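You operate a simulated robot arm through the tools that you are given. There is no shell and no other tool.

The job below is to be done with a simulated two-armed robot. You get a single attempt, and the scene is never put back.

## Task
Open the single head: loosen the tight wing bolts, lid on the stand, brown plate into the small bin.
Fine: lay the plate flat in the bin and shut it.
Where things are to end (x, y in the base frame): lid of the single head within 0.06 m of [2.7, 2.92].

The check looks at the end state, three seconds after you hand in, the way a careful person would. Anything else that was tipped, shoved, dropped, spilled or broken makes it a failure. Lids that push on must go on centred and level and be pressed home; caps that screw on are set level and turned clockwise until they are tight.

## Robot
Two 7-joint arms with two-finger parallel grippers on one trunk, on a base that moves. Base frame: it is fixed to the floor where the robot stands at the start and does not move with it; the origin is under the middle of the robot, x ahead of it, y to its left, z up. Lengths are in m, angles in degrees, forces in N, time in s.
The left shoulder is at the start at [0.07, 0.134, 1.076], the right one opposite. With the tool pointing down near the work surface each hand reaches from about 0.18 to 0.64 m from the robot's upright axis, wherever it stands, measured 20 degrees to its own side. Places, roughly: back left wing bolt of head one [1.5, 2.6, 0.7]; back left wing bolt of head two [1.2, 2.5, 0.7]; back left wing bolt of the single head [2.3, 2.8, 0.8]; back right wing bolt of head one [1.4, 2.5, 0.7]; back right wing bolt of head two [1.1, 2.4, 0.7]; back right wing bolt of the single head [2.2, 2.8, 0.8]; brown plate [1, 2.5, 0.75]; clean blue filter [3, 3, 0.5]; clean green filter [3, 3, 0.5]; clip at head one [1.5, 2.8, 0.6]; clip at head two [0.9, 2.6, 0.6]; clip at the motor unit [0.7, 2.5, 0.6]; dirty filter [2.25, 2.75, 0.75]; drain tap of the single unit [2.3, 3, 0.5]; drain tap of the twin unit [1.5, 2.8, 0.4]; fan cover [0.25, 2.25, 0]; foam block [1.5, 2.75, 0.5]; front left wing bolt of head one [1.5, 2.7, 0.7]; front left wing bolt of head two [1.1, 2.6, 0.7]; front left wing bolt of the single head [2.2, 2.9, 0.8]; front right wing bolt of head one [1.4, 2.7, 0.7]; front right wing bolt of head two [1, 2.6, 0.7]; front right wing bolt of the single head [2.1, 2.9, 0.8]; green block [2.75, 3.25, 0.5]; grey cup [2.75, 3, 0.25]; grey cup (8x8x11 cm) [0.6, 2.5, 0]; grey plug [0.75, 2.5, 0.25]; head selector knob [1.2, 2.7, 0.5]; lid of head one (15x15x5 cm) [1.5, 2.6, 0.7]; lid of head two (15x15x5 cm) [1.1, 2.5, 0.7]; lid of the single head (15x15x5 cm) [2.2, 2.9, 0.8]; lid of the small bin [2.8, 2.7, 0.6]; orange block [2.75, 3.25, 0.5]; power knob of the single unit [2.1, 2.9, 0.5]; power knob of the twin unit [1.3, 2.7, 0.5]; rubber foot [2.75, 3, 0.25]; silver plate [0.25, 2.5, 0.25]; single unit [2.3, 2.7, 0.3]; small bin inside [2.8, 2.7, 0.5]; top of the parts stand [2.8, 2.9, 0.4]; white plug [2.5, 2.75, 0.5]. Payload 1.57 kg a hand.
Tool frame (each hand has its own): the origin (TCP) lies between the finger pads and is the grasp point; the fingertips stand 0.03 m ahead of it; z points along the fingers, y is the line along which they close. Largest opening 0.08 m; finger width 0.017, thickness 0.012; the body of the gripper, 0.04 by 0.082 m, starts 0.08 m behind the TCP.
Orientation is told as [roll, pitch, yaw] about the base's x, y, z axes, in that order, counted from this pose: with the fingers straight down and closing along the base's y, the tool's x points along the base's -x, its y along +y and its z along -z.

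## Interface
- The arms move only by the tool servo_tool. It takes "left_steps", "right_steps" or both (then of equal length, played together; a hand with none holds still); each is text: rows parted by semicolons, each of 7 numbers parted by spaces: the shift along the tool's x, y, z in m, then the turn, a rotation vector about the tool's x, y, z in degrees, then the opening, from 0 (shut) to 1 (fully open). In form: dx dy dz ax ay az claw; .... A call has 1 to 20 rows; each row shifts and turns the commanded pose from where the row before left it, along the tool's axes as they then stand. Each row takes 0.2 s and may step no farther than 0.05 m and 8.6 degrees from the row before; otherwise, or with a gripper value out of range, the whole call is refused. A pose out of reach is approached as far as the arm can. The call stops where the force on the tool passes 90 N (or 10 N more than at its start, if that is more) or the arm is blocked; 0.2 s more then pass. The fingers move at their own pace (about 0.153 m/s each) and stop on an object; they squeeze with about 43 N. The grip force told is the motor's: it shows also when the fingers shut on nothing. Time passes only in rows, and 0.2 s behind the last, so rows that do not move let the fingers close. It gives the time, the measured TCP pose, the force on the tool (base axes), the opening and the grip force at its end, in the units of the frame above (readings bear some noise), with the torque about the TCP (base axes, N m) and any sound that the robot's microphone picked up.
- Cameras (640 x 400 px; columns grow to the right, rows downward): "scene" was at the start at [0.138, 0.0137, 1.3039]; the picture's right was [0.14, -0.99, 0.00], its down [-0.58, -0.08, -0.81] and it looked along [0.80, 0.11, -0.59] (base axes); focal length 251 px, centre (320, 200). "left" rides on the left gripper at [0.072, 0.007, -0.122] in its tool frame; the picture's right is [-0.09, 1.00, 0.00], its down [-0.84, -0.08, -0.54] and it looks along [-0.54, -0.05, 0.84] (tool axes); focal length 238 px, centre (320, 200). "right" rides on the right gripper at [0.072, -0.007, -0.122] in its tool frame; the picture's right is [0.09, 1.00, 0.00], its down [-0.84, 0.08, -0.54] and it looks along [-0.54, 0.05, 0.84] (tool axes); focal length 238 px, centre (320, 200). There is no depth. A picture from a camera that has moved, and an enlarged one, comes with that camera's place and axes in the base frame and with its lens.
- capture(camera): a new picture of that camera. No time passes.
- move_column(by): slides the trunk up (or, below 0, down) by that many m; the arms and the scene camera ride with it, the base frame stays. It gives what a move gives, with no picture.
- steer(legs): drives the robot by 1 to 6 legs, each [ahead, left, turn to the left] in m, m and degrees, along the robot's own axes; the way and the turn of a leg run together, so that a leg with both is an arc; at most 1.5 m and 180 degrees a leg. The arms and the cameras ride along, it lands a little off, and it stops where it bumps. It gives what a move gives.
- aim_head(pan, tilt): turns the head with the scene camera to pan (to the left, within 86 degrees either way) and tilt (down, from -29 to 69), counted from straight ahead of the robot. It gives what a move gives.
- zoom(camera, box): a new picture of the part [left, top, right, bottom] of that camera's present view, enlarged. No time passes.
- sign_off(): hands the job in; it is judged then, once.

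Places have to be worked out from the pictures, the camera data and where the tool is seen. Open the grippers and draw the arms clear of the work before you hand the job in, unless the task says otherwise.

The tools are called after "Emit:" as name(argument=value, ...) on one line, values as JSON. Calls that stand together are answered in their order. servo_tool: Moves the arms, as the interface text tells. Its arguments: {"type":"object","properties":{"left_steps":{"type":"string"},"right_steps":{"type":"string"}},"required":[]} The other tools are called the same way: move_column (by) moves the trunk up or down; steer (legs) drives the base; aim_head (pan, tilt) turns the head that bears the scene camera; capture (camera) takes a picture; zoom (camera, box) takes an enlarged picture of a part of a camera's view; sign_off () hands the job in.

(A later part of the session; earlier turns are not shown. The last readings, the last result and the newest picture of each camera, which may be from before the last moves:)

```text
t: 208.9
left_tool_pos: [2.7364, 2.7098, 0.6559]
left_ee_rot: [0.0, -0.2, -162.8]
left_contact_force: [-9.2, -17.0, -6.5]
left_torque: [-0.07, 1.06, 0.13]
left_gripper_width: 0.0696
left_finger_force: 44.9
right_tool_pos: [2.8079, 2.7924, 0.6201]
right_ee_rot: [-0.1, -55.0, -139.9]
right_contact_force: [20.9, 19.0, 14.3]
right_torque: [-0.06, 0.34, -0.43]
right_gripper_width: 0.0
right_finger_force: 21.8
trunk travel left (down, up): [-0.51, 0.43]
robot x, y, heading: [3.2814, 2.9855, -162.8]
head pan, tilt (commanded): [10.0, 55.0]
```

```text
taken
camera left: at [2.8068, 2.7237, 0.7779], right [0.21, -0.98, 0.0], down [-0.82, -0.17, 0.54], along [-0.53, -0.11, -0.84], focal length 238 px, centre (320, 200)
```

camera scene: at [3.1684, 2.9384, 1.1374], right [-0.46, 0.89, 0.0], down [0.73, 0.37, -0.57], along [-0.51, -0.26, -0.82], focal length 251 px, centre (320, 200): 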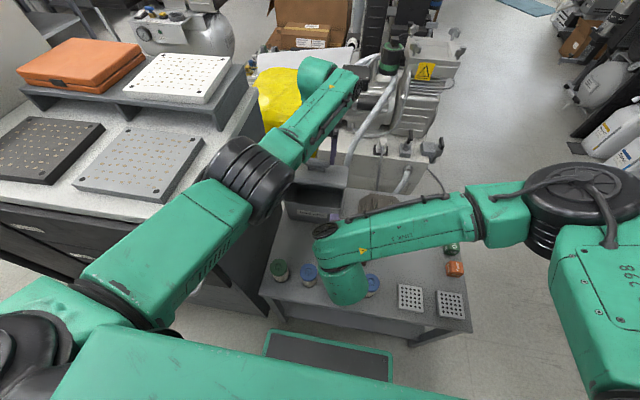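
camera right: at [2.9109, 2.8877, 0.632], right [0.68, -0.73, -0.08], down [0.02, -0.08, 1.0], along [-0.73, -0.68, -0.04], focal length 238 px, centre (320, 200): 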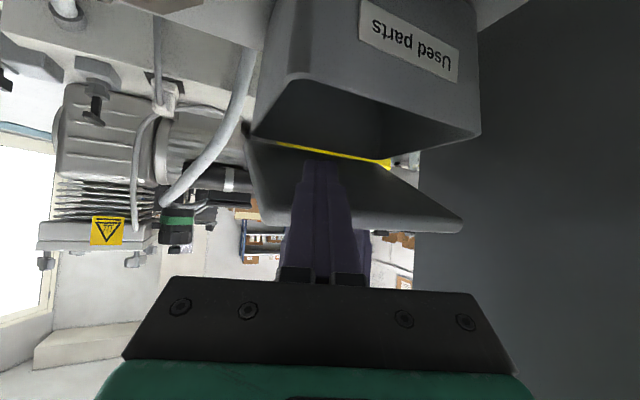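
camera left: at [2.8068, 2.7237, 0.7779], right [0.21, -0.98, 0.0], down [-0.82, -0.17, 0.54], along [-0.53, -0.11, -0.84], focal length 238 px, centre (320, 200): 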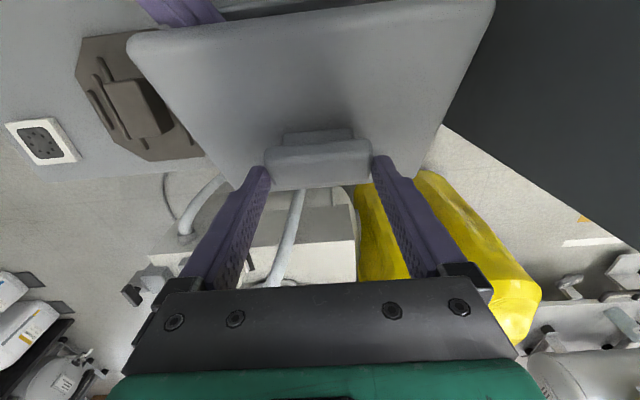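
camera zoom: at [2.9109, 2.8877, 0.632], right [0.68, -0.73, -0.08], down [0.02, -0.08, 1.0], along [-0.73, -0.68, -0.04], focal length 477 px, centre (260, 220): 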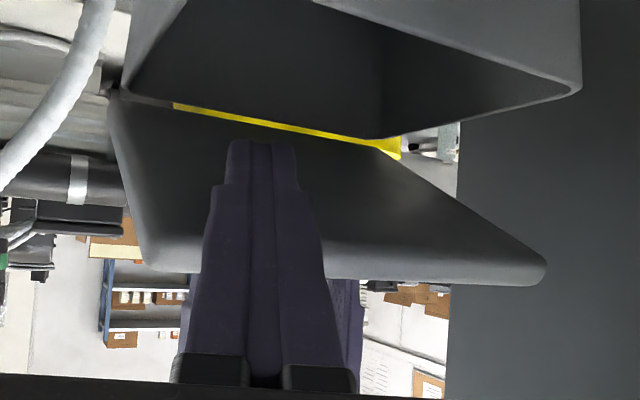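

The tip went under the lid's corner but jams against the lid's edge. I'll back off 2 cm, go 3 cm lower (still well above the rim), and then move in again.

Emit:
servo_tool(right_steps="0 0 -0.02 0 0 0 0; 0.0123 0 0.0086 0 0 0 0; 0.0123 0 0.0086 0 0 0 0; 0 0 0 0 0 0 0")

Emit:
zoom(camera="right", box=[220, 90, 480, 290])

Emit:
zoom(camera="scene", box=[230, 130, 410, 280])

```text
t: 209.9
left_tool_pos: [2.7364, 2.7081, 0.657]
left_ee_rot: [0.0, 0.1, -162.9]
left_contact_force: [3.8, -8.6, 9.0]
left_torque: [-0.55, 0.14, 0.27]
left_gripper_width: 0.0697
left_finger_force: 45.1
right_tool_pos: [2.817, 2.8022, 0.6033]
right_ee_rot: [-0.4, -55.1, -139.8]
right_contact_force: [-0.2, -0.3, -0.3]
right_torque: [0.02, 0.0, 0.0]
right_gripper_width: 0.0003
right_finger_force: 21.2
trunk travel left (down, up): [-0.51, 0.43]
robot x, y, heading: [3.2782, 2.9871, -163.0]
head pan, tilt (commanded): [10.0, 55.0]
```

```text
2.00 times, centred on (350, 190) of right
camera zoom: at [2.9203, 2.8966, 0.6154], right [0.68, -0.73, -0.08], down [0.03, -0.08, 1.0], along [-0.73, -0.68, -0.04], focal length 477 px, centre (260, 220)
```

zoom: 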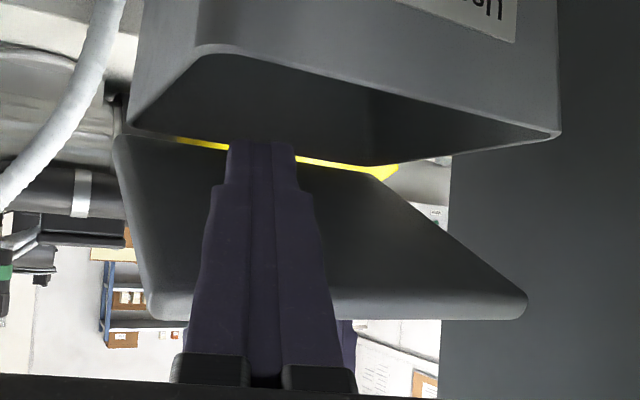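

```text
2.67 times, centred on (320, 205) of scene
camera zoom: at [3.1683, 2.9382, 1.1374], right [-0.46, 0.89, 0.0], down [0.73, 0.37, -0.57], along [-0.51, -0.26, -0.82], focal length 668 px, centre (320, 187)
```

zoom: 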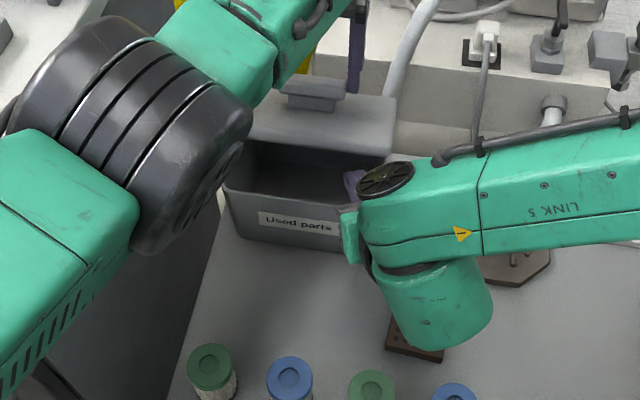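

No contact now. I'll move in 3.5 cm under the lid at this lower height.

Emit:
servo_tool(right_steps="-0.0093 -0.0068 0.0132 0 0 0 0; -0.0092 -0.0068 0.0132 0 0 0 0; 0 0 0 0 0 0 0")

Emit:
zoom(camera="right", box=[220, 90, 480, 290])

Emit:
capture(camera="left")

```text
t: 210.7
left_tool_pos: [2.7359, 2.7084, 0.6564]
left_ee_rot: [-0.1, 0.0, -162.7]
left_contact_force: [-1.4, -9.9, 11.0]
left_torque: [0.09, -1.2, 0.2]
left_gripper_width: 0.0694
left_finger_force: 44.5
right_tool_pos: [2.7847, 2.7903, 0.6034]
right_ee_rot: [-0.1, -54.8, -139.8]
right_contact_force: [15.0, 5.4, -8.4]
right_torque: [-0.4, 0.51, -0.31]
right_gripper_width: 0.0
right_finger_force: 21.3
trunk travel left (down, up): [-0.51, 0.43]
robot x, y, heading: [3.2785, 2.9874, -162.9]
head pan, tilt (commanded): [10.0, 55.0]
```

```text
2.00 times, centred on (350, 190) of right
camera zoom: at [2.8879, 2.8852, 0.6155], right [0.68, -0.73, -0.07], down [0.02, -0.08, 1.0], along [-0.73, -0.68, -0.04], focal length 477 px, centre (260, 220)
```

zoom: 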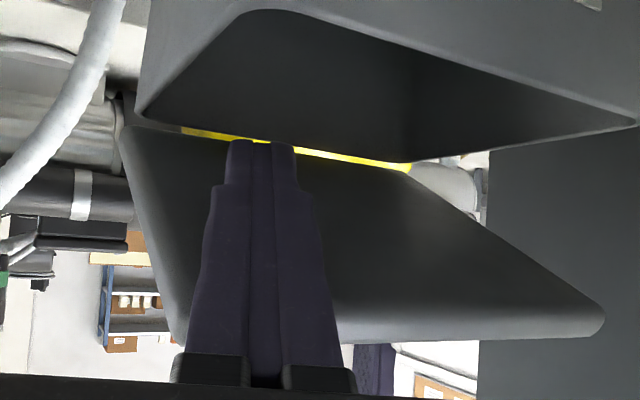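

```text
taken
camera left: at [2.806, 2.7233, 0.7782], right [0.21, -0.98, 0.0], down [-0.82, -0.17, 0.54], along [-0.53, -0.11, -0.84], focal length 238 px, centre (320, 200)
```

left: 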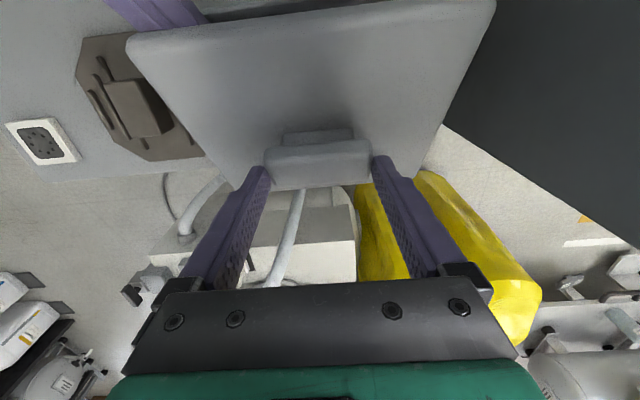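

The tip now bears on the lid's underside (force east and down), so the right hand can carry the lid. I'll open the left fingers and lift that hand straight up off the handle.

Emit:
servo_tool(left_steps="0 0 0 0 0 0 1; 0 0 0 0 0 0 1; 0 0 -0.02 0 0 0 1; 0 0 -0.03 0 0 0 1; 0 0 0 0 0 0 1")

Emit:
capture(camera="left")

Emit:
capture(camera="right")

```text
t: 211.9
left_tool_pos: [2.7354, 2.7075, 0.7069]
left_ee_rot: [0.0, 0.1, -162.8]
left_contact_force: [0.6, -0.3, -1.1]
left_torque: [0.03, -0.01, 0.0]
left_gripper_width: 0.0798
left_finger_force: 0.2
right_tool_pos: [2.7811, 2.7895, 0.6039]
right_ee_rot: [0.0, -55.0, -140.0]
right_contact_force: [1.0, 0.9, 0.0]
right_torque: [-0.01, 0.01, 0.04]
right_gripper_width: 0.0001
right_finger_force: 21.6
trunk travel left (down, up): [-0.51, 0.43]
robot x, y, heading: [3.2812, 2.9909, -162.7]
head pan, tilt (commanded): [10.0, 55.0]
```

```text
taken
camera left: at [2.8062, 2.7217, 0.8277], right [0.21, -0.98, 0.0], down [-0.82, -0.17, 0.54], along [-0.53, -0.11, -0.84], focal length 238 px, centre (320, 200)
```

left: 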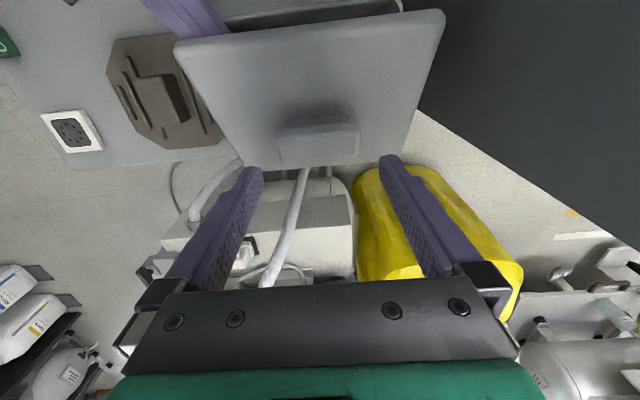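

```text
taken
camera right: at [2.8848, 2.8849, 0.616], right [0.68, -0.73, -0.08], down [0.02, -0.08, 1.0], along [-0.73, -0.68, -0.04], focal length 238 px, centre (320, 200)
```

right: 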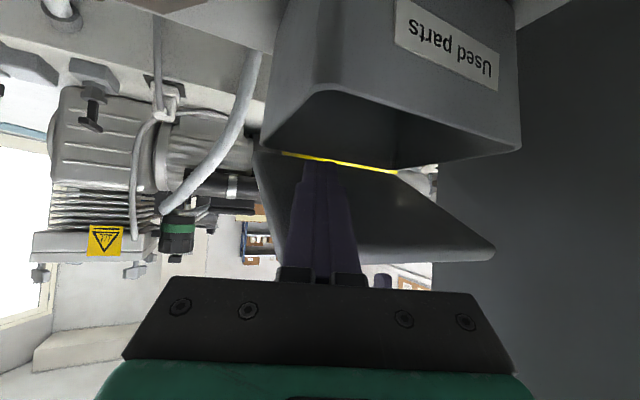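

The lid stays up by itself with no load on the right hand: the hinge holds its angle. I'll draw the left hand up and back out of the way.

Emit:
servo_tool(left_steps="0 0 -0.04 0 0 0 1; 0 0 -0.04 0 0 0 1; 0 0 -0.04 0 0 0 1; 0.035 0.015 -0.02 0 0 0 1; 0.035 0.015 -0.02 0 0 0 1; 0.035 0.015 0 0 0 0 1; 0 0 0 0 0 0 1")

Emit:
capture(camera="scene")

Emit:
capture(camera="right")

```text
t: 213.5
left_tool_pos: [2.8138, 2.7013, 0.8473]
left_ee_rot: [-0.1, 0.2, -162.8]
left_contact_force: [0.5, -0.4, -0.4]
left_torque: [0.01, -0.01, -0.01]
left_gripper_width: 0.0798
left_finger_force: 0.0
left hand out of reach, approached as far as the arm can: row 4
right_tool_pos: [2.78, 2.7893, 0.6026]
right_ee_rot: [0.0, -55.1, -140.2]
right_contact_force: [0.1, 0.4, 0.5]
right_torque: [0.01, 0.0, -0.02]
right_gripper_width: 0.0
right_finger_force: 21.5
trunk travel left (down, up): [-0.51, 0.43]
robot x, y, heading: [3.2776, 2.9839, -162.8]
head pan, tilt (commanded): [10.0, 55.0]
```

```text
taken
camera scene: at [3.1654, 2.9382, 1.137], right [-0.46, 0.89, 0.0], down [0.73, 0.37, -0.57], along [-0.51, -0.26, -0.82], focal length 251 px, centre (320, 200)
```

scene: 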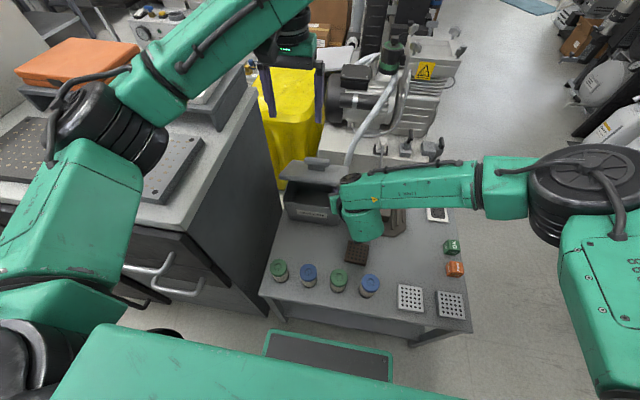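

```text
taken
camera right: at [2.8845, 2.8847, 0.6157], right [0.68, -0.73, -0.08], down [0.02, -0.08, 1.0], along [-0.73, -0.68, -0.04], focal length 238 px, centre (320, 200)
```

right: 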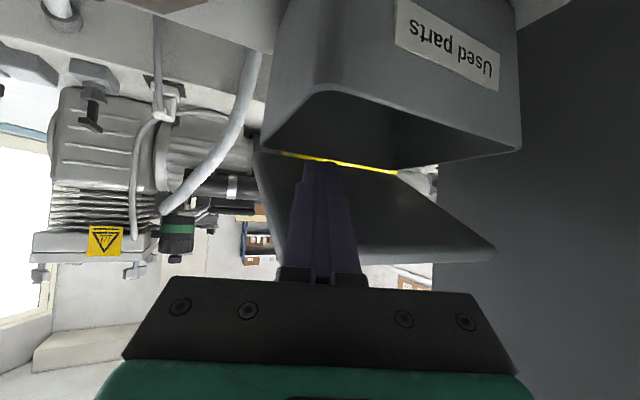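

The lid stands by itself at roughly 45°. I'll now push it further open with the right fingertips in small west-and-up steps.

Emit:
servo_tool(right_steps="-0.0102 -0.0039 0.0041 0 0 0 0; -0.0102 -0.0039 0.0041 0 0 0 0; -0.0102 -0.0039 0.0041 0 0 0 0; 0 0 0 0 0 0 0")

Emit:
capture(camera="left")

Emit:
capture(camera="right")

```text
t: 214.5
left_tool_pos: [2.8132, 2.7033, 0.849]
left_ee_rot: [0.0, 0.1, -162.9]
left_contact_force: [0.1, 1.0, -0.4]
left_torque: [-0.01, -0.01, 0.03]
left_gripper_width: 0.0801
left_finger_force: 0.1
right_tool_pos: [2.7496, 2.7821, 0.6208]
right_ee_rot: [0.0, -55.0, -139.9]
right_contact_force: [0.8, 0.1, 0.1]
right_torque: [0.02, -0.02, 0.02]
right_gripper_width: 0.0
right_finger_force: 21.8
trunk travel left (down, up): [-0.51, 0.43]
robot x, y, heading: [3.2814, 2.9847, -162.6]
head pan, tilt (commanded): [10.0, 55.0]
```

```text
taken
camera left: at [2.8833, 2.7169, 0.9711], right [0.21, -0.98, 0.0], down [-0.82, -0.17, 0.54], along [-0.53, -0.11, -0.84], focal length 238 px, centre (320, 200)
```

left: 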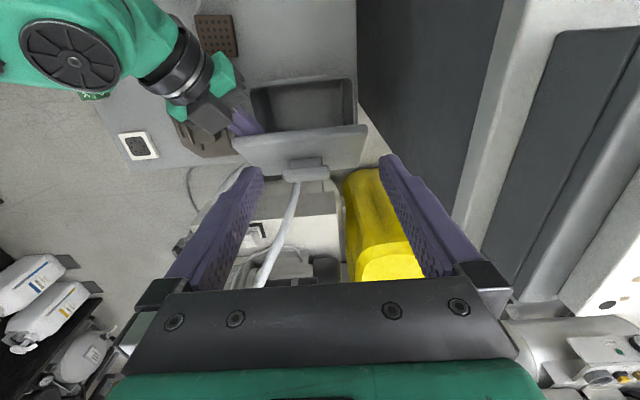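

```text
taken
camera right: at [2.8548, 2.8768, 0.6324], right [0.68, -0.73, -0.08], down [0.02, -0.08, 1.0], along [-0.73, -0.68, -0.04], focal length 238 px, centre (320, 200)
```

right: 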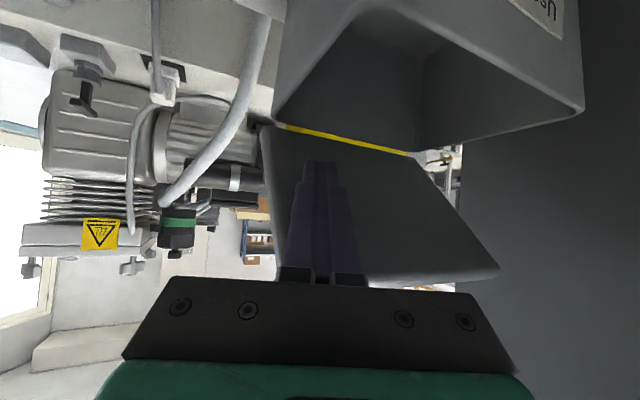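

The lid is now around 65° and the bin interior is visible; pushing costs almost no force. I'll continue.

Emit:
servo_tool(right_steps="-0.0086 -0.0039 0.0053 0 0 0 0; -0.0086 -0.0039 0.0053 0 0 0 0; -0.0086 -0.0039 0.0053 0 0 0 0; 0 0 0 0 0 0 0")

Emit:
capture(camera="left")

Emit:
capture(camera="right")

```text
t: 215.5
left_tool_pos: [2.8135, 2.7032, 0.8501]
left_ee_rot: [0.0, 0.0, -162.8]
left_contact_force: [0.2, -0.1, -0.3]
left_torque: [-0.02, 0.01, -0.03]
left_gripper_width: 0.0797
left_finger_force: 0.1
right_tool_pos: [2.7215, 2.7725, 0.634]
right_ee_rot: [0.0, -55.1, -140.0]
right_contact_force: [-0.7, 0.2, 0.5]
right_torque: [-0.03, 0.03, 0.0]
right_gripper_width: 0.0
right_finger_force: 21.2
trunk travel left (down, up): [-0.51, 0.43]
robot x, y, heading: [3.2778, 2.9857, -162.5]
head pan, tilt (commanded): [10.0, 55.0]
```

```text
taken
camera left: at [2.8833, 2.7169, 0.9711], right [0.21, -0.98, 0.0], down [-0.82, -0.17, 0.54], along [-0.53, -0.11, -0.84], focal length 238 px, centre (320, 200)
```

left: 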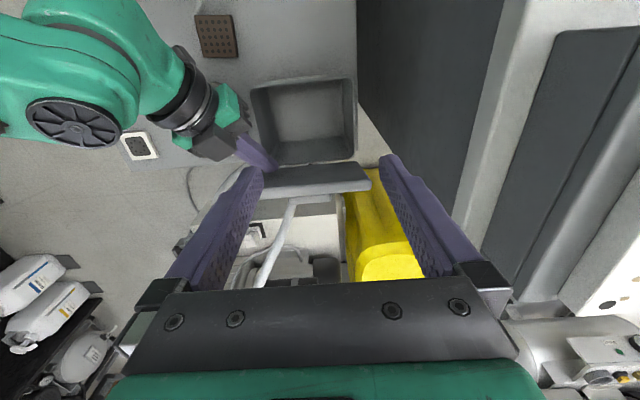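

```text
taken
camera right: at [2.827, 2.868, 0.6448], right [0.68, -0.73, -0.08], down [0.02, -0.08, 1.0], along [-0.73, -0.68, -0.04], focal length 238 px, centre (320, 200)
```

right: 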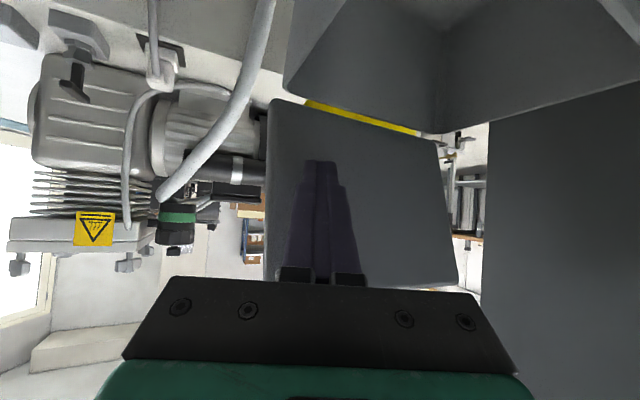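

The lid is near 80° and the bin interior is fully exposed. I'll push a little further so it stands past vertical.

Emit:
servo_tool(right_steps="-0.0069 -0.0039 0.0064 0 0 0 0; -0.0069 -0.0039 0.0064 0 0 0 0; -0.0069 -0.0039 0.0064 0 0 0 0; 0 0 0 0 0 0 0")

Emit:
capture(camera="left")

Emit:
capture(camera="right")

```text
t: 216.5
left_tool_pos: [2.8142, 2.7025, 0.8508]
left_ee_rot: [0.0, 0.1, -162.9]
left_contact_force: [0.6, 0.2, -0.7]
left_torque: [0.0, 0.02, -0.04]
left_gripper_width: 0.0802
left_finger_force: 0.2
right_tool_pos: [2.6948, 2.7646, 0.6383]
right_ee_rot: [-0.1, -55.0, -139.8]
right_contact_force: [-0.4, -0.5, 0.0]
right_torque: [0.02, 0.01, -0.02]
right_gripper_width: 0.0
right_finger_force: 21.0
trunk travel left (down, up): [-0.51, 0.43]
robot x, y, heading: [3.2751, 2.9825, -162.6]
head pan, tilt (commanded): [10.0, 55.0]
```

```text
taken
camera left: at [2.8833, 2.717, 0.9712], right [0.21, -0.98, 0.0], down [-0.82, -0.17, 0.54], along [-0.53, -0.11, -0.84], focal length 238 px, centre (320, 200)
```

left: 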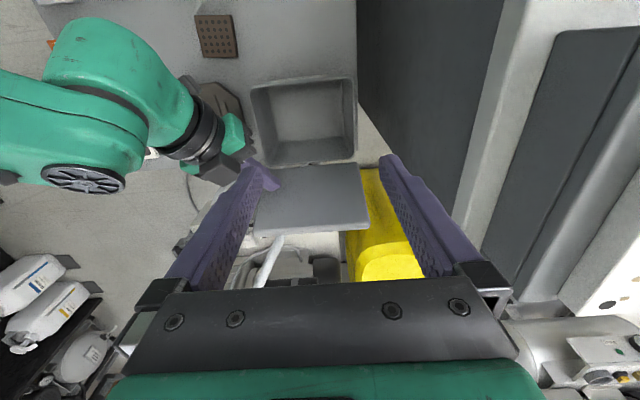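

```text
taken
camera right: at [2.7985, 2.8599, 0.6507], right [0.68, -0.73, -0.08], down [0.02, -0.08, 1.0], along [-0.73, -0.68, -0.04], focal length 238 px, centre (320, 200)
```

right: 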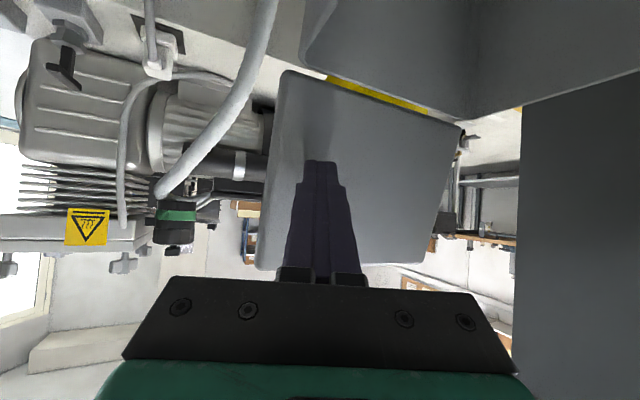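

The lid is now well past vertical and leaning back. I'll withdraw the right hand eastward and up, then check that the lid stays open.

Emit:
servo_tool(right_steps="0.0035 0.0117 -0.0312 0 0 0 0; 0.0035 0.0117 -0.0312 0 0 0 0; 0.0035 0.0117 -0.0312 0 0 0 0; 0.0035 0.0117 -0.0312 0 0 0 0; 0 0 0 0 0 0 0")

Emit:
capture(camera="left")

Emit:
capture(camera="scene")

```text
t: 217.7
left_tool_pos: [2.8134, 2.7026, 0.8502]
left_ee_rot: [0.0, 0.1, -163.0]
left_contact_force: [0.1, -0.9, -0.2]
left_torque: [-0.03, 0.03, -0.01]
left_gripper_width: 0.08
left_finger_force: 0.1
right_tool_pos: [2.8088, 2.7985, 0.7001]
right_ee_rot: [-0.1, -55.0, -140.0]
right_contact_force: [0.1, 0.0, 0.0]
right_torque: [-0.01, -0.01, 0.0]
right_gripper_width: 0.0002
right_finger_force: 21.2
trunk travel left (down, up): [-0.51, 0.43]
robot x, y, heading: [3.2779, 2.9877, -162.6]
head pan, tilt (commanded): [10.0, 55.0]
```

```text
taken
camera left: at [2.883, 2.7168, 0.9709], right [0.21, -0.98, 0.0], down [-0.82, -0.17, 0.54], along [-0.53, -0.11, -0.84], focal length 238 px, centre (320, 200)
```

left: 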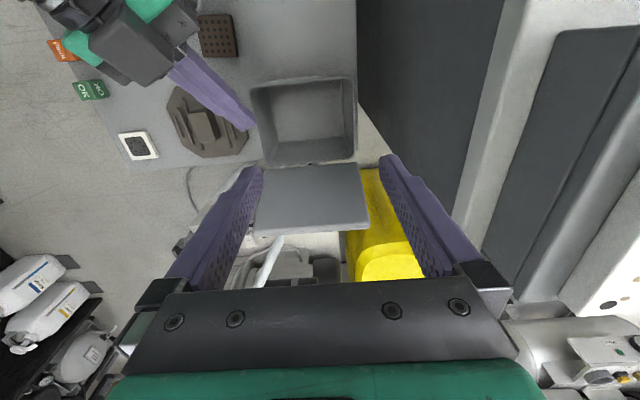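

```text
taken
camera scene: at [3.1658, 2.9385, 1.1371], right [-0.46, 0.89, 0.0], down [0.73, 0.37, -0.57], along [-0.51, -0.26, -0.82], focal length 251 px, centre (320, 200)
```

scene: 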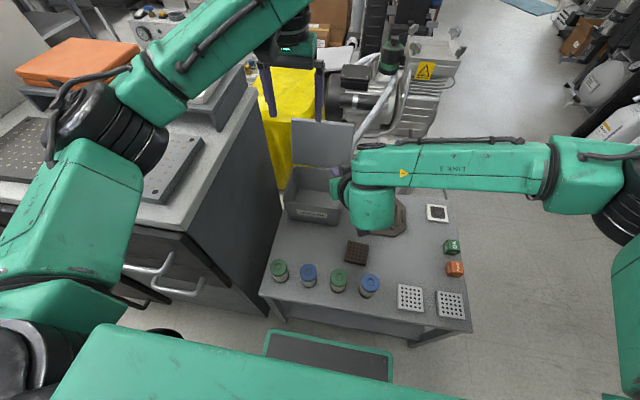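

The lid stays open on its own, leaning back. I'll bring the right hand over the parked plate, straighten it to vertical, and restore the plate's grip yaw with the fingers open.

Emit:
servo_tool(right_steps="0.02 -0.0142 -0.0287 0 0 0 0; 0.02 -0.0142 -0.0287 0 0 0 0; 0.0202 -0.0141 -0.0286 0 0 0 0; 0 0 0 0 7.857 0 0; 0 0 0 0 7.857 0 0; 0 0 0 0 7.857 0 0; 0 0 0 0 7.857 0 0; 0 0 0 0 7.857 0 0; 0 0 0 0 7.857 0 0; 0 0 0 0 7.857 0 0.5; 0 0 0 0 0 6.9 1; 0 0 0 0 0 6.9 1; 0 0 0 0 0 6.9 1; 0 0 0 0 0 6.9 1; 0 0 0 0 0 0 1")

Emit:
capture(camera="right")

Emit:
capture(camera="scene")

```text
t: 220.9
left_tool_pos: [2.8136, 2.7032, 0.8494]
left_ee_rot: [0.0, 0.0, -162.9]
left_contact_force: [0.3, -0.5, -0.7]
left_torque: [-0.01, 0.01, 0.03]
left_gripper_width: 0.0799
left_finger_force: 0.0
right_tool_pos: [2.8638, 2.8986, 0.7004]
right_ee_rot: [-0.1, 0.1, -167.8]
right_contact_force: [-0.3, 0.1, -0.1]
right_torque: [-0.02, 0.02, 0.02]
right_gripper_width: 0.0798
right_finger_force: 0.0
trunk travel left (down, up): [-0.51, 0.43]
robot x, y, heading: [3.2752, 2.9863, -162.9]
head pan, tilt (commanded): [10.0, 55.0]
```

```text
taken
camera right: at [2.932, 2.9204, 0.8227], right [0.3, -0.95, 0.0], down [-0.8, -0.25, 0.54], along [-0.52, -0.16, -0.84], focal length 238 px, centre (320, 200)
```

right: 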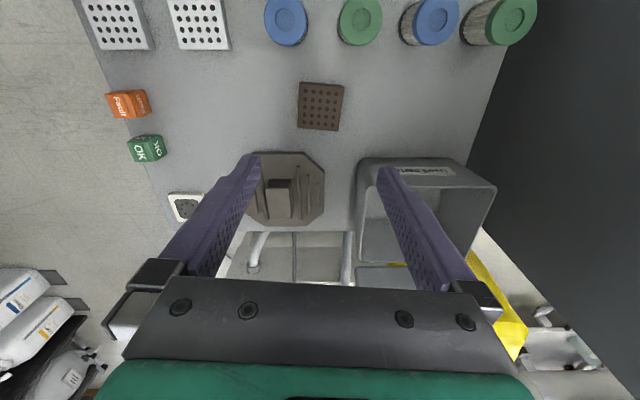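

```text
taken
camera scene: at [3.1661, 2.9387, 1.1371], right [-0.46, 0.89, 0.0], down [0.73, 0.37, -0.57], along [-0.51, -0.26, -0.82], focal length 251 px, centre (320, 200)
```

scene: 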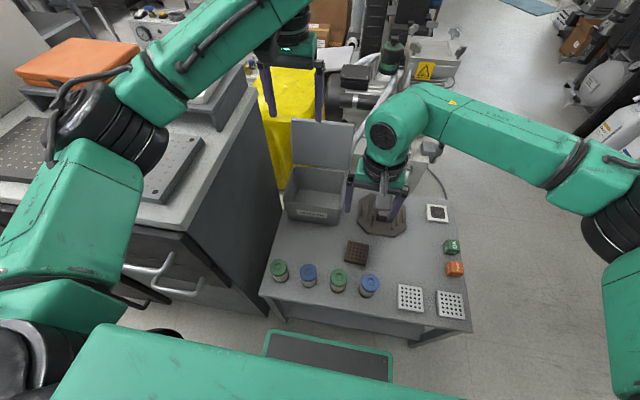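

The plate is centred between the open fingers. I'll descend to the release height (0.487) and grip it again.

Emit:
servo_tool(right_steps="0 0 0.04 0 0 0 1; 0 0 0.04 0 0 0 1; 0 0 0.04 0 0 0 1; 0 0 0.04 0 0 0 1; 0 0 0.03 0 0 0 1; 0 0 0.015 0 0 0 1; 0 0 0.007 0 0 0 1; 0 0 0 0 0 0 1")

Emit:
capture(camera="right")

```text
t: 222.7
left_tool_pos: [2.8136, 2.7024, 0.8497]
left_ee_rot: [0.0, 0.2, -163.0]
left_contact_force: [0.2, -0.2, 0.1]
left_torque: [0.0, 0.0, 0.03]
left_gripper_width: 0.08
left_finger_force: 0.1
right_tool_pos: [2.8627, 2.9003, 0.4876]
right_ee_rot: [0.0, 0.1, -167.6]
right_contact_force: [-0.7, 0.2, 0.9]
right_torque: [-0.02, -0.01, -0.01]
right_gripper_width: 0.0799
right_finger_force: 0.2
trunk travel left (down, up): [-0.51, 0.43]
robot x, y, heading: [3.2769, 2.9835, -163.2]
head pan, tilt (commanded): [10.0, 55.0]
```

```text
taken
camera right: at [2.9316, 2.921, 0.6098], right [0.3, -0.95, 0.0], down [-0.8, -0.26, 0.54], along [-0.52, -0.16, -0.84], focal length 238 px, centre (320, 200)
```

right: 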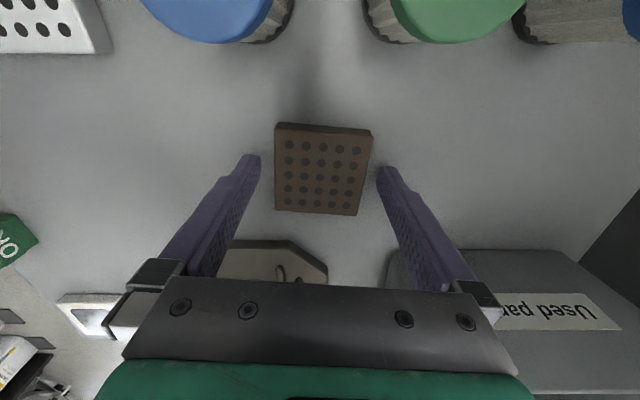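

Aligned. Closing on the plate and lifting it to about z 0.70.

Emit:
servo_tool(right_steps="0 0 0.001 0 0 0 0.6; 0 0 0 0 0 0 0; 0 0 0 0 0 0 0; 0 0 0 0 0 0 0; 0 0 -0.02 0 0 0 0; 0 0 -0.04 0 0 0 0; 0 0 -0.04 0 0 0 0; 0 0 -0.04 0 0 0 0; 0 0 -0.04 0 0 0 0; 0 0 -0.04 0 0 0 0; 0 0 0 0 0 0 0")

Emit:
capture(camera="right")

Emit:
capture(camera="left")

```text
t: 225.1
left_tool_pos: [2.8131, 2.703, 0.8493]
left_ee_rot: [0.0, 0.1, -162.9]
left_contact_force: [0.3, -0.7, 0.8]
left_torque: [-0.02, 0.02, -0.02]
left_gripper_width: 0.0801
left_finger_force: 0.0
right_tool_pos: [2.8611, 2.8996, 0.7035]
right_ee_rot: [0.0, 0.1, -167.6]
right_contact_force: [-0.4, 0.0, -1.6]
right_torque: [0.0, 0.01, 0.0]
right_gripper_width: 0.0614
right_finger_force: 43.0
trunk travel left (down, up): [-0.51, 0.43]
robot x, y, heading: [3.2771, 2.9832, -162.8]
head pan, tilt (commanded): [10.0, 55.0]
```

```text
taken
camera right: at [2.9312, 2.9204, 0.827], right [0.3, -0.95, 0.0], down [-0.8, -0.26, 0.54], along [-0.52, -0.16, -0.84], focal length 238 px, centre (320, 200)
```

right: 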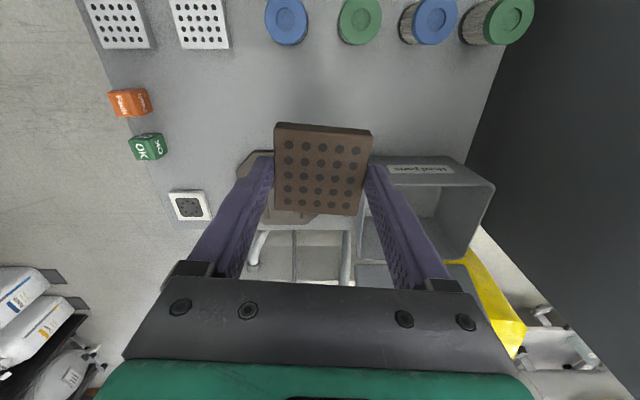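

```text
taken
camera left: at [2.8828, 2.7169, 0.9709], right [0.21, -0.98, 0.0], down [-0.82, -0.17, 0.54], along [-0.53, -0.11, -0.84], focal length 238 px, centre (320, 200)
```

left: 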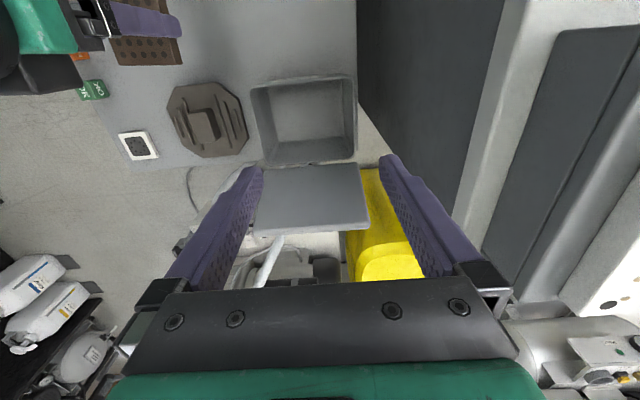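

The plate is held again and the bin's opening centre checks out at [2.768, 2.719]. I'll move the left hand back toward the south-east, out of the right hand's way.

Emit:
servo_tool(left_steps="0.026 0.02 -0.01 0 0 0 1; 0.026 0.025 -0.01 0 0 0 1; 0.026 0.025 -0.01 0 0 0 1; 0.026 0.025 -0.01 0 0 0 1; 0.026 0.025 -0.01 0 0 0 1; 0 0 0 0 0 0 1")

Emit:
capture(camera="scene")

```text
t: 226.5
left_tool_pos: [2.9693, 2.6235, 0.8915]
left_ee_rot: [0.0, 0.1, -162.8]
left_contact_force: [0.1, -0.4, 0.0]
left_torque: [-0.03, -0.02, -0.01]
left_gripper_width: 0.0801
left_finger_force: 0.1
right_tool_pos: [2.8621, 2.8996, 0.7039]
right_ee_rot: [0.0, 0.0, -167.6]
right_contact_force: [-0.4, -1.4, -1.8]
right_torque: [0.01, 0.0, 0.05]
right_gripper_width: 0.0615
right_finger_force: 42.5
trunk travel left (down, up): [-0.51, 0.43]
robot x, y, heading: [3.2796, 2.9843, -162.8]
head pan, tilt (commanded): [10.0, 55.0]
```

```text
taken
camera scene: at [3.1652, 2.9388, 1.137], right [-0.46, 0.89, 0.0], down [0.73, 0.37, -0.57], along [-0.51, -0.26, -0.82], focal length 251 px, centre (320, 200)
```

scene: 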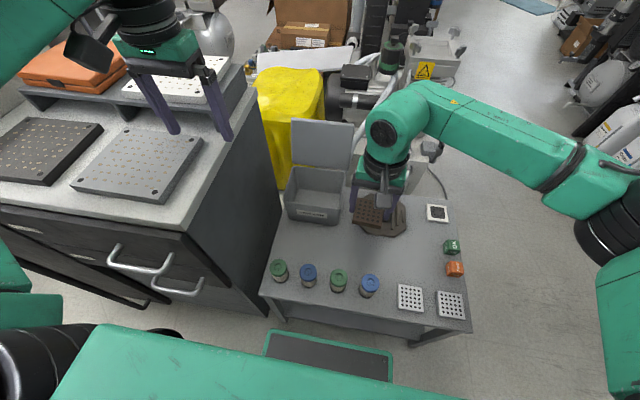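

The bin is too far to the right hand's left from here, so I'll shift the robot about 15 cm to its left. First I raise the left hand higher above the cabinet, then drive and check.

Emit:
servo_tool(left_steps="0 0 -0.04 0 0 0 1; 0 0 -0.04 0 0 0 1; 0 0 -0.04 0 0 0 1; 0 0 0 0 0 0 1")

Emit:
steer(legs=[[0, 0.15, 0]])

Emit:
capture(camera="scene")

Emit:
capture(camera="right")

```text
t: 227.5
left_tool_pos: [2.9713, 2.6217, 1.0142]
left_ee_rot: [-0.2, 0.1, -162.8]
left_contact_force: [0.2, 0.1, -0.1]
left_torque: [0.01, -0.01, 0.01]
left_gripper_width: 0.0798
left_finger_force: 0.0
right_tool_pos: [2.8618, 2.8981, 0.7039]
right_ee_rot: [-0.1, 0.0, -167.7]
right_contact_force: [0.9, 0.2, -1.7]
right_torque: [0.0, -0.04, 0.02]
right_gripper_width: 0.0611
right_finger_force: 42.6
trunk travel left (down, up): [-0.51, 0.43]
robot x, y, heading: [3.2779, 2.9821, -162.8]
head pan, tilt (commanded): [10.0, 55.0]
```

```text
t: 228.9
left_tool_pos: [3.0176, 2.4774, 1.0148]
left_ee_rot: [0.0, 0.1, -162.7]
left_contact_force: [0.2, 0.0, -0.8]
left_torque: [0.06, -0.02, -0.02]
left_gripper_width: 0.0801
left_finger_force: 0.0
right_tool_pos: [2.9074, 2.7537, 0.7046]
right_ee_rot: [-0.1, 0.0, -167.3]
right_contact_force: [0.1, -0.9, -2.1]
right_torque: [-0.04, 0.0, -0.01]
right_gripper_width: 0.0613
right_finger_force: 43.1
trunk travel left (down, up): [-0.51, 0.43]
robot x, y, heading: [3.3215, 2.8381, -162.5]
head pan, tilt (commanded): [10.0, 55.0]
```

```text
taken
camera scene: at [3.2111, 2.7939, 1.1371], right [-0.46, 0.89, 0.0], down [0.73, 0.38, -0.57], along [-0.51, -0.26, -0.82], focal length 251 px, centre (320, 200)
```

scene: 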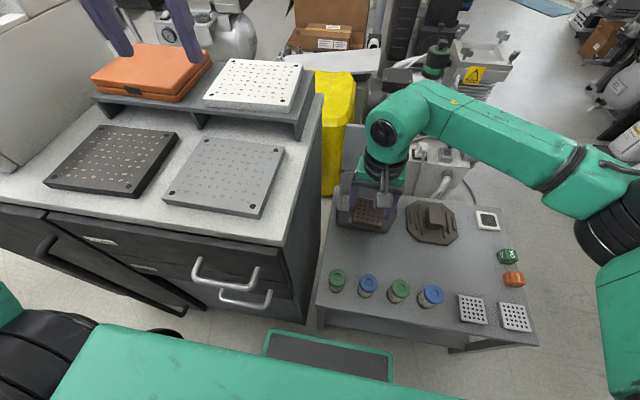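

```text
taken
camera right: at [2.9764, 2.775, 0.8266], right [0.31, -0.95, 0.0], down [-0.8, -0.26, 0.54], along [-0.52, -0.17, -0.84], focal length 238 px, centre (320, 200)
```

right: 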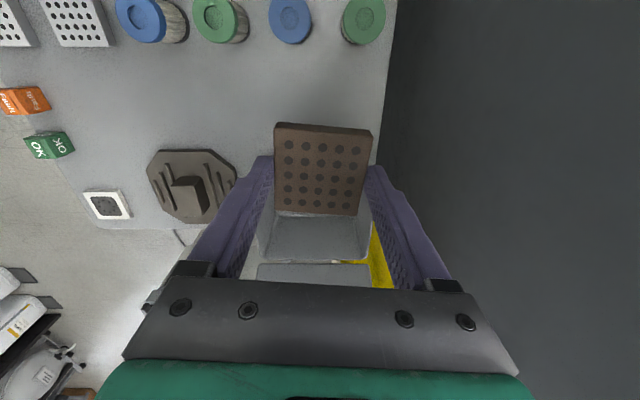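

The plate is now just in front of the open bin. I'll move ahead 1.5 cm and lower the trunk 9 cm for reach; the left hand stays well above the cabinet.

Emit:
steer(legs=[[0.015, 0, 0]])

Emit:
move_column(by=-0.09)

Emit:
capture(camera="right")

Emit:
capture(camera="scene")

```text
t: 229.6
left_tool_pos: [3.0043, 2.4735, 1.0149]
left_ee_rot: [0.0, 0.0, -162.6]
left_contact_force: [0.0, -0.3, -0.3]
left_torque: [0.01, 0.03, 0.0]
left_gripper_width: 0.0802
left_finger_force: 0.1
right_tool_pos: [2.8939, 2.7499, 0.7043]
right_ee_rot: [0.0, -0.1, -167.4]
right_contact_force: [0.5, 0.2, -1.2]
right_torque: [-0.02, 0.0, 0.02]
right_gripper_width: 0.0613
right_finger_force: 43.1
trunk travel left (down, up): [-0.51, 0.43]
robot x, y, heading: [3.307, 2.8381, -162.5]
head pan, tilt (commanded): [10.0, 55.0]
```

```text
t: 230.9
left_tool_pos: [3.0047, 2.4741, 0.924]
left_ee_rot: [0.0, 0.1, -162.6]
left_contact_force: [0.5, 0.2, 0.9]
left_torque: [0.01, 0.0, -0.03]
left_gripper_width: 0.0798
left_finger_force: 0.1
right_tool_pos: [2.8937, 2.7502, 0.6123]
right_ee_rot: [0.0, 0.0, -167.4]
right_contact_force: [0.0, 0.3, -1.1]
right_torque: [0.02, -0.05, -0.05]
right_gripper_width: 0.0619
right_finger_force: 43.1
trunk travel left (down, up): [-0.42, 0.52]
robot x, y, heading: [3.3066, 2.8338, -162.5]
head pan, tilt (commanded): [10.0, 55.0]
```

```text
taken
camera right: at [2.9626, 2.771, 0.7367], right [0.31, -0.95, 0.0], down [-0.8, -0.26, 0.54], along [-0.52, -0.17, -0.84], focal length 238 px, centre (320, 200)
```

right: 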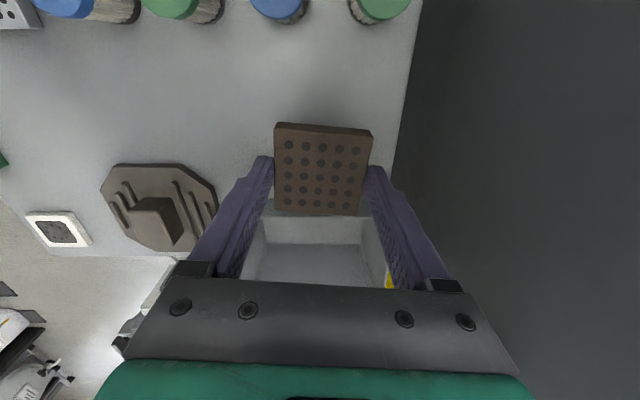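

```text
taken
camera scene: at [3.1972, 2.7901, 1.0472], right [-0.46, 0.89, 0.0], down [0.73, 0.38, -0.57], along [-0.51, -0.26, -0.82], focal length 251 px, centre (320, 200)
```

scene: 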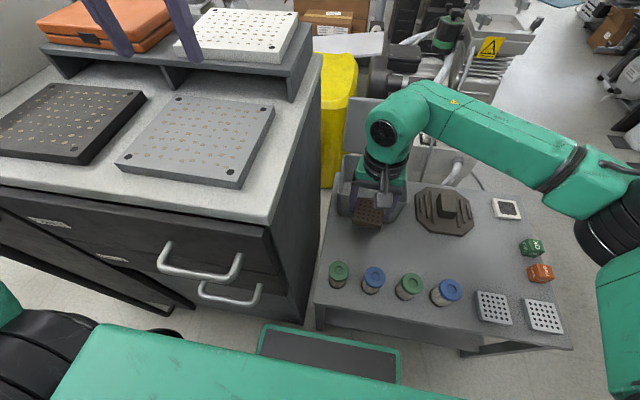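

The plate hangs just east of the bin at z 0.61. I'll raise it 4.5 cm to clear the rim, move over the bin's centre and align its yaw with the bin.

Emit:
servo_tool(right_steps="0 0 -0.045 0 0 0 0; -0.043 0.001 0 0 0 0 0; -0.043 0.001 0 0 0 0 0; -0.043 0.001 0 0 0 -4.4 0; 0 0 0 0 0 0 0; 0 0 0 0 0 0 0")

Emit:
capture(camera="right")

Emit:
zoom(camera="scene", box=[310, 80, 450, 250])

```text
t: 232.3
left_tool_pos: [3.0033, 2.4735, 0.9242]
left_ee_rot: [0.0, 0.1, -162.7]
left_contact_force: [0.4, -0.1, 0.4]
left_torque: [0.0, 0.02, -0.02]
left_gripper_width: 0.0802
left_finger_force: 0.1
right_tool_pos: [2.7643, 2.72, 0.6606]
right_ee_rot: [-0.1, 0.0, -163.1]
right_contact_force: [-0.2, 0.0, -0.7]
right_torque: [-0.03, 0.04, -0.01]
right_gripper_width: 0.0612
right_finger_force: 43.0
trunk travel left (down, up): [-0.42, 0.52]
robot x, y, heading: [3.3101, 2.8328, -162.6]
head pan, tilt (commanded): [10.0, 55.0]
```

```text
taken
camera right: at [2.8318, 2.7463, 0.7827], right [0.38, -0.93, 0.0], down [-0.78, -0.32, 0.54], along [-0.5, -0.21, -0.84], focal length 238 px, centre (320, 200)
```

right: 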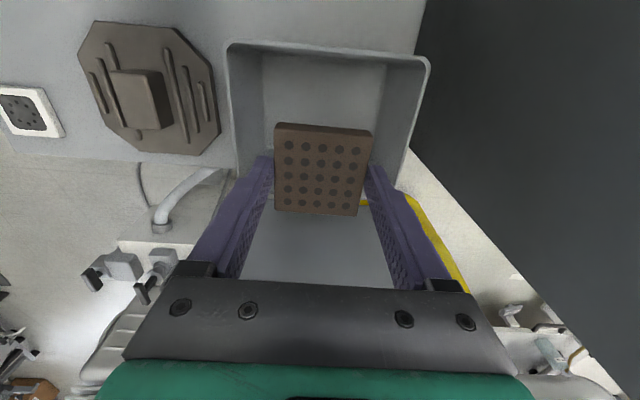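

```text
2.35 times, centred on (380, 165) of scene
camera zoom: at [3.1967, 2.7898, 1.0471], right [-0.46, 0.89, 0.0], down [0.73, 0.38, -0.57], along [-0.51, -0.26, -0.82], focal length 590 px, centre (179, 282)
```

zoom: 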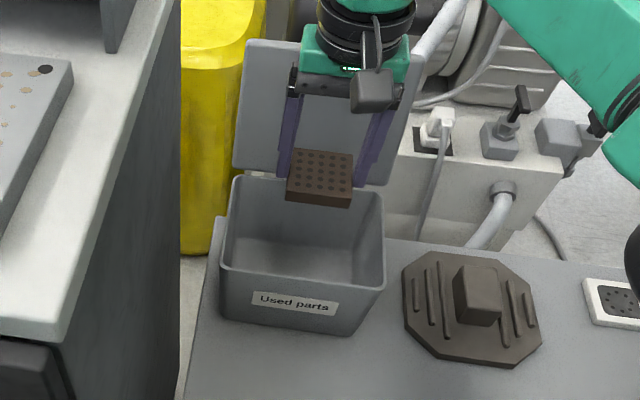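

The plate is over the bin, 4–5 mm west of centre. I'll shift 5 mm east and lower it into the bin to z 0.54, then check.

Emit:
servo_tool(right_steps="0.005 0.001 0.02 0 0 0 0; 0 0 0.03 0 0 0 0; 0 0 0.03 0 0 0 0; 0 0 0.03 0 0 0 0; 0 0 0.01 0 0 0 0; 0 0 0 0 0 0 0")

Emit:
capture(camera="right")

Emit:
zoom(camera="scene", box=[310, 80, 450, 250])

```text
t: 233.7
left_tool_pos: [3.004, 2.4735, 0.9241]
left_ee_rot: [0.0, 0.1, -162.8]
left_contact_force: [-0.4, -0.4, -0.8]
left_torque: [0.05, 0.0, 0.03]
left_gripper_width: 0.0801
left_finger_force: 0.0
right_tool_pos: [2.771, 2.7198, 0.5399]
right_ee_rot: [0.0, -0.1, -163.0]
right_contact_force: [0.0, 0.4, -1.5]
right_torque: [-0.01, 0.02, 0.0]
right_gripper_width: 0.0613
right_finger_force: 43.0
trunk travel left (down, up): [-0.42, 0.52]
robot x, y, heading: [3.3109, 2.8356, -162.6]
head pan, tilt (commanded): [10.0, 55.0]
```

```text
taken
camera right: at [2.8395, 2.7471, 0.6619], right [0.38, -0.93, 0.0], down [-0.78, -0.32, 0.54], along [-0.5, -0.21, -0.84], focal length 238 px, centre (320, 200)
```

right: 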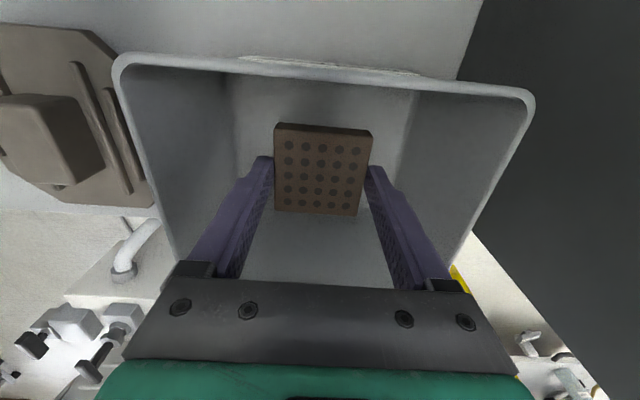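

```text
2.35 times, centred on (380, 165) of scene
camera zoom: at [3.1968, 2.7899, 1.0471], right [-0.46, 0.89, 0.0], down [0.73, 0.38, -0.57], along [-0.51, -0.26, -0.82], focal length 590 px, centre (179, 282)
```

zoom: 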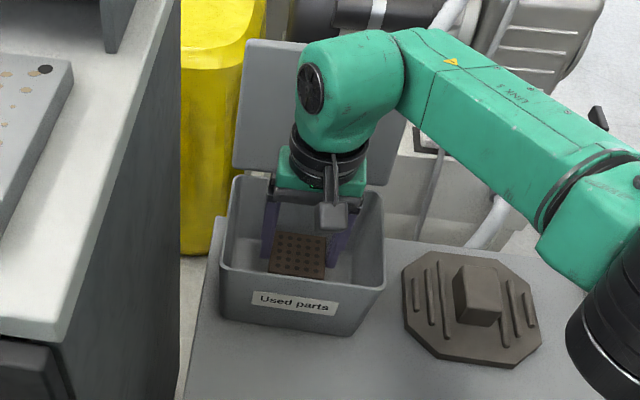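

The plate is inside the bin, centred with room on all sides. I'll descend to about 0.503 and then in small steps to the floor.

Emit:
servo_tool(right_steps="0 0 0.015 0 0 0 0; 0 0 0.012 0 0 0 0; 0 0 0.01 0 0 0 0; 0 0 0 0 0 0 0")

```text
t: 234.7
left_tool_pos: [3.004, 2.4735, 0.9245]
left_ee_rot: [0.0, 0.1, -162.7]
left_contact_force: [-0.1, 0.2, 0.3]
left_torque: [0.04, 0.0, 0.0]
left_gripper_width: 0.0803
left_finger_force: 0.1
right_tool_pos: [2.7725, 2.7182, 0.5]
right_ee_rot: [0.0, -0.1, -162.9]
right_contact_force: [0.1, 0.8, -1.6]
right_torque: [0.0, 0.0, -0.01]
right_gripper_width: 0.0612
right_finger_force: 42.8
trunk travel left (down, up): [-0.42, 0.52]
robot x, y, heading: [3.3065, 2.8332, -162.6]
head pan, tilt (commanded): [10.0, 55.0]
```

Emit:
servo_tool(right_steps="0 0 0.003 0 0 0 0; 0 0 0.002 0 0 0 0; 0 0 0 0 0 0 0")

```text
t: 235.5
left_tool_pos: [3.0054, 2.4731, 0.9255]
left_ee_rot: [-0.2, 0.1, -162.7]
left_contact_force: [-0.1, -0.4, -0.2]
left_torque: [-0.01, 0.01, 0.01]
left_gripper_width: 0.0801
left_finger_force: 0.0
right_tool_pos: [2.7723, 2.7196, 0.4966]
right_ee_rot: [0.1, 0.0, -163.0]
right_contact_force: [0.1, 0.5, -2.1]
right_torque: [0.03, 0.03, -0.01]
right_gripper_width: 0.0615
right_finger_force: 42.9
trunk travel left (down, up): [-0.42, 0.52]
robot x, y, heading: [3.3093, 2.8343, -162.6]
head pan, tilt (commanded): [10.0, 55.0]
```

Still free at 0.4966. Continuing by 2 mm steps.

Emit:
servo_tool(right_steps="0 0 0.002 0 0 0 0; 0 0 0.002 0 0 0 0; 0 0 0 0 0 0 0")

```text
t: 236.3
left_tool_pos: [3.0037, 2.472, 0.9252]
left_ee_rot: [0.0, 0.1, -162.6]
left_contact_force: [0.1, -0.2, -0.1]
left_torque: [0.0, 0.02, 0.01]
left_gripper_width: 0.08
left_finger_force: 0.1
right_tool_pos: [2.7729, 2.7186, 0.4924]
right_ee_rot: [0.0, 0.0, -163.0]
right_contact_force: [0.5, 0.5, -1.7]
right_torque: [-0.02, 0.01, 0.0]
right_gripper_width: 0.0613
right_finger_force: 43.4
trunk travel left (down, up): [-0.42, 0.52]
robot x, y, heading: [3.3074, 2.8367, -162.7]
head pan, tilt (commanded): [10.0, 55.0]
```

Emit:
servo_tool(right_steps="0 0 0.002 0 0 0 0; 0 0 0.001 0 0 0 0; 0 0 0 0 0 0 0")

```text
t: 237.1
left_tool_pos: [3.0062, 2.4736, 0.9255]
left_ee_rot: [0.0, -0.1, -162.7]
left_contact_force: [0.7, -0.1, 0.1]
left_torque: [0.01, 0.0, -0.01]
left_gripper_width: 0.08
left_finger_force: 0.0
right_tool_pos: [2.7728, 2.7194, 0.4929]
right_ee_rot: [0.1, -0.3, -163.0]
right_contact_force: [-3.7, 0.2, 18.5]
right_torque: [0.33, -0.35, -0.03]
right_gripper_width: 0.0612
right_finger_force: 43.1
trunk travel left (down, up): [-0.42, 0.52]
robot x, y, heading: [3.3114, 2.8362, -162.7]
head pan, tilt (commanded): [10.0, 55.0]
```

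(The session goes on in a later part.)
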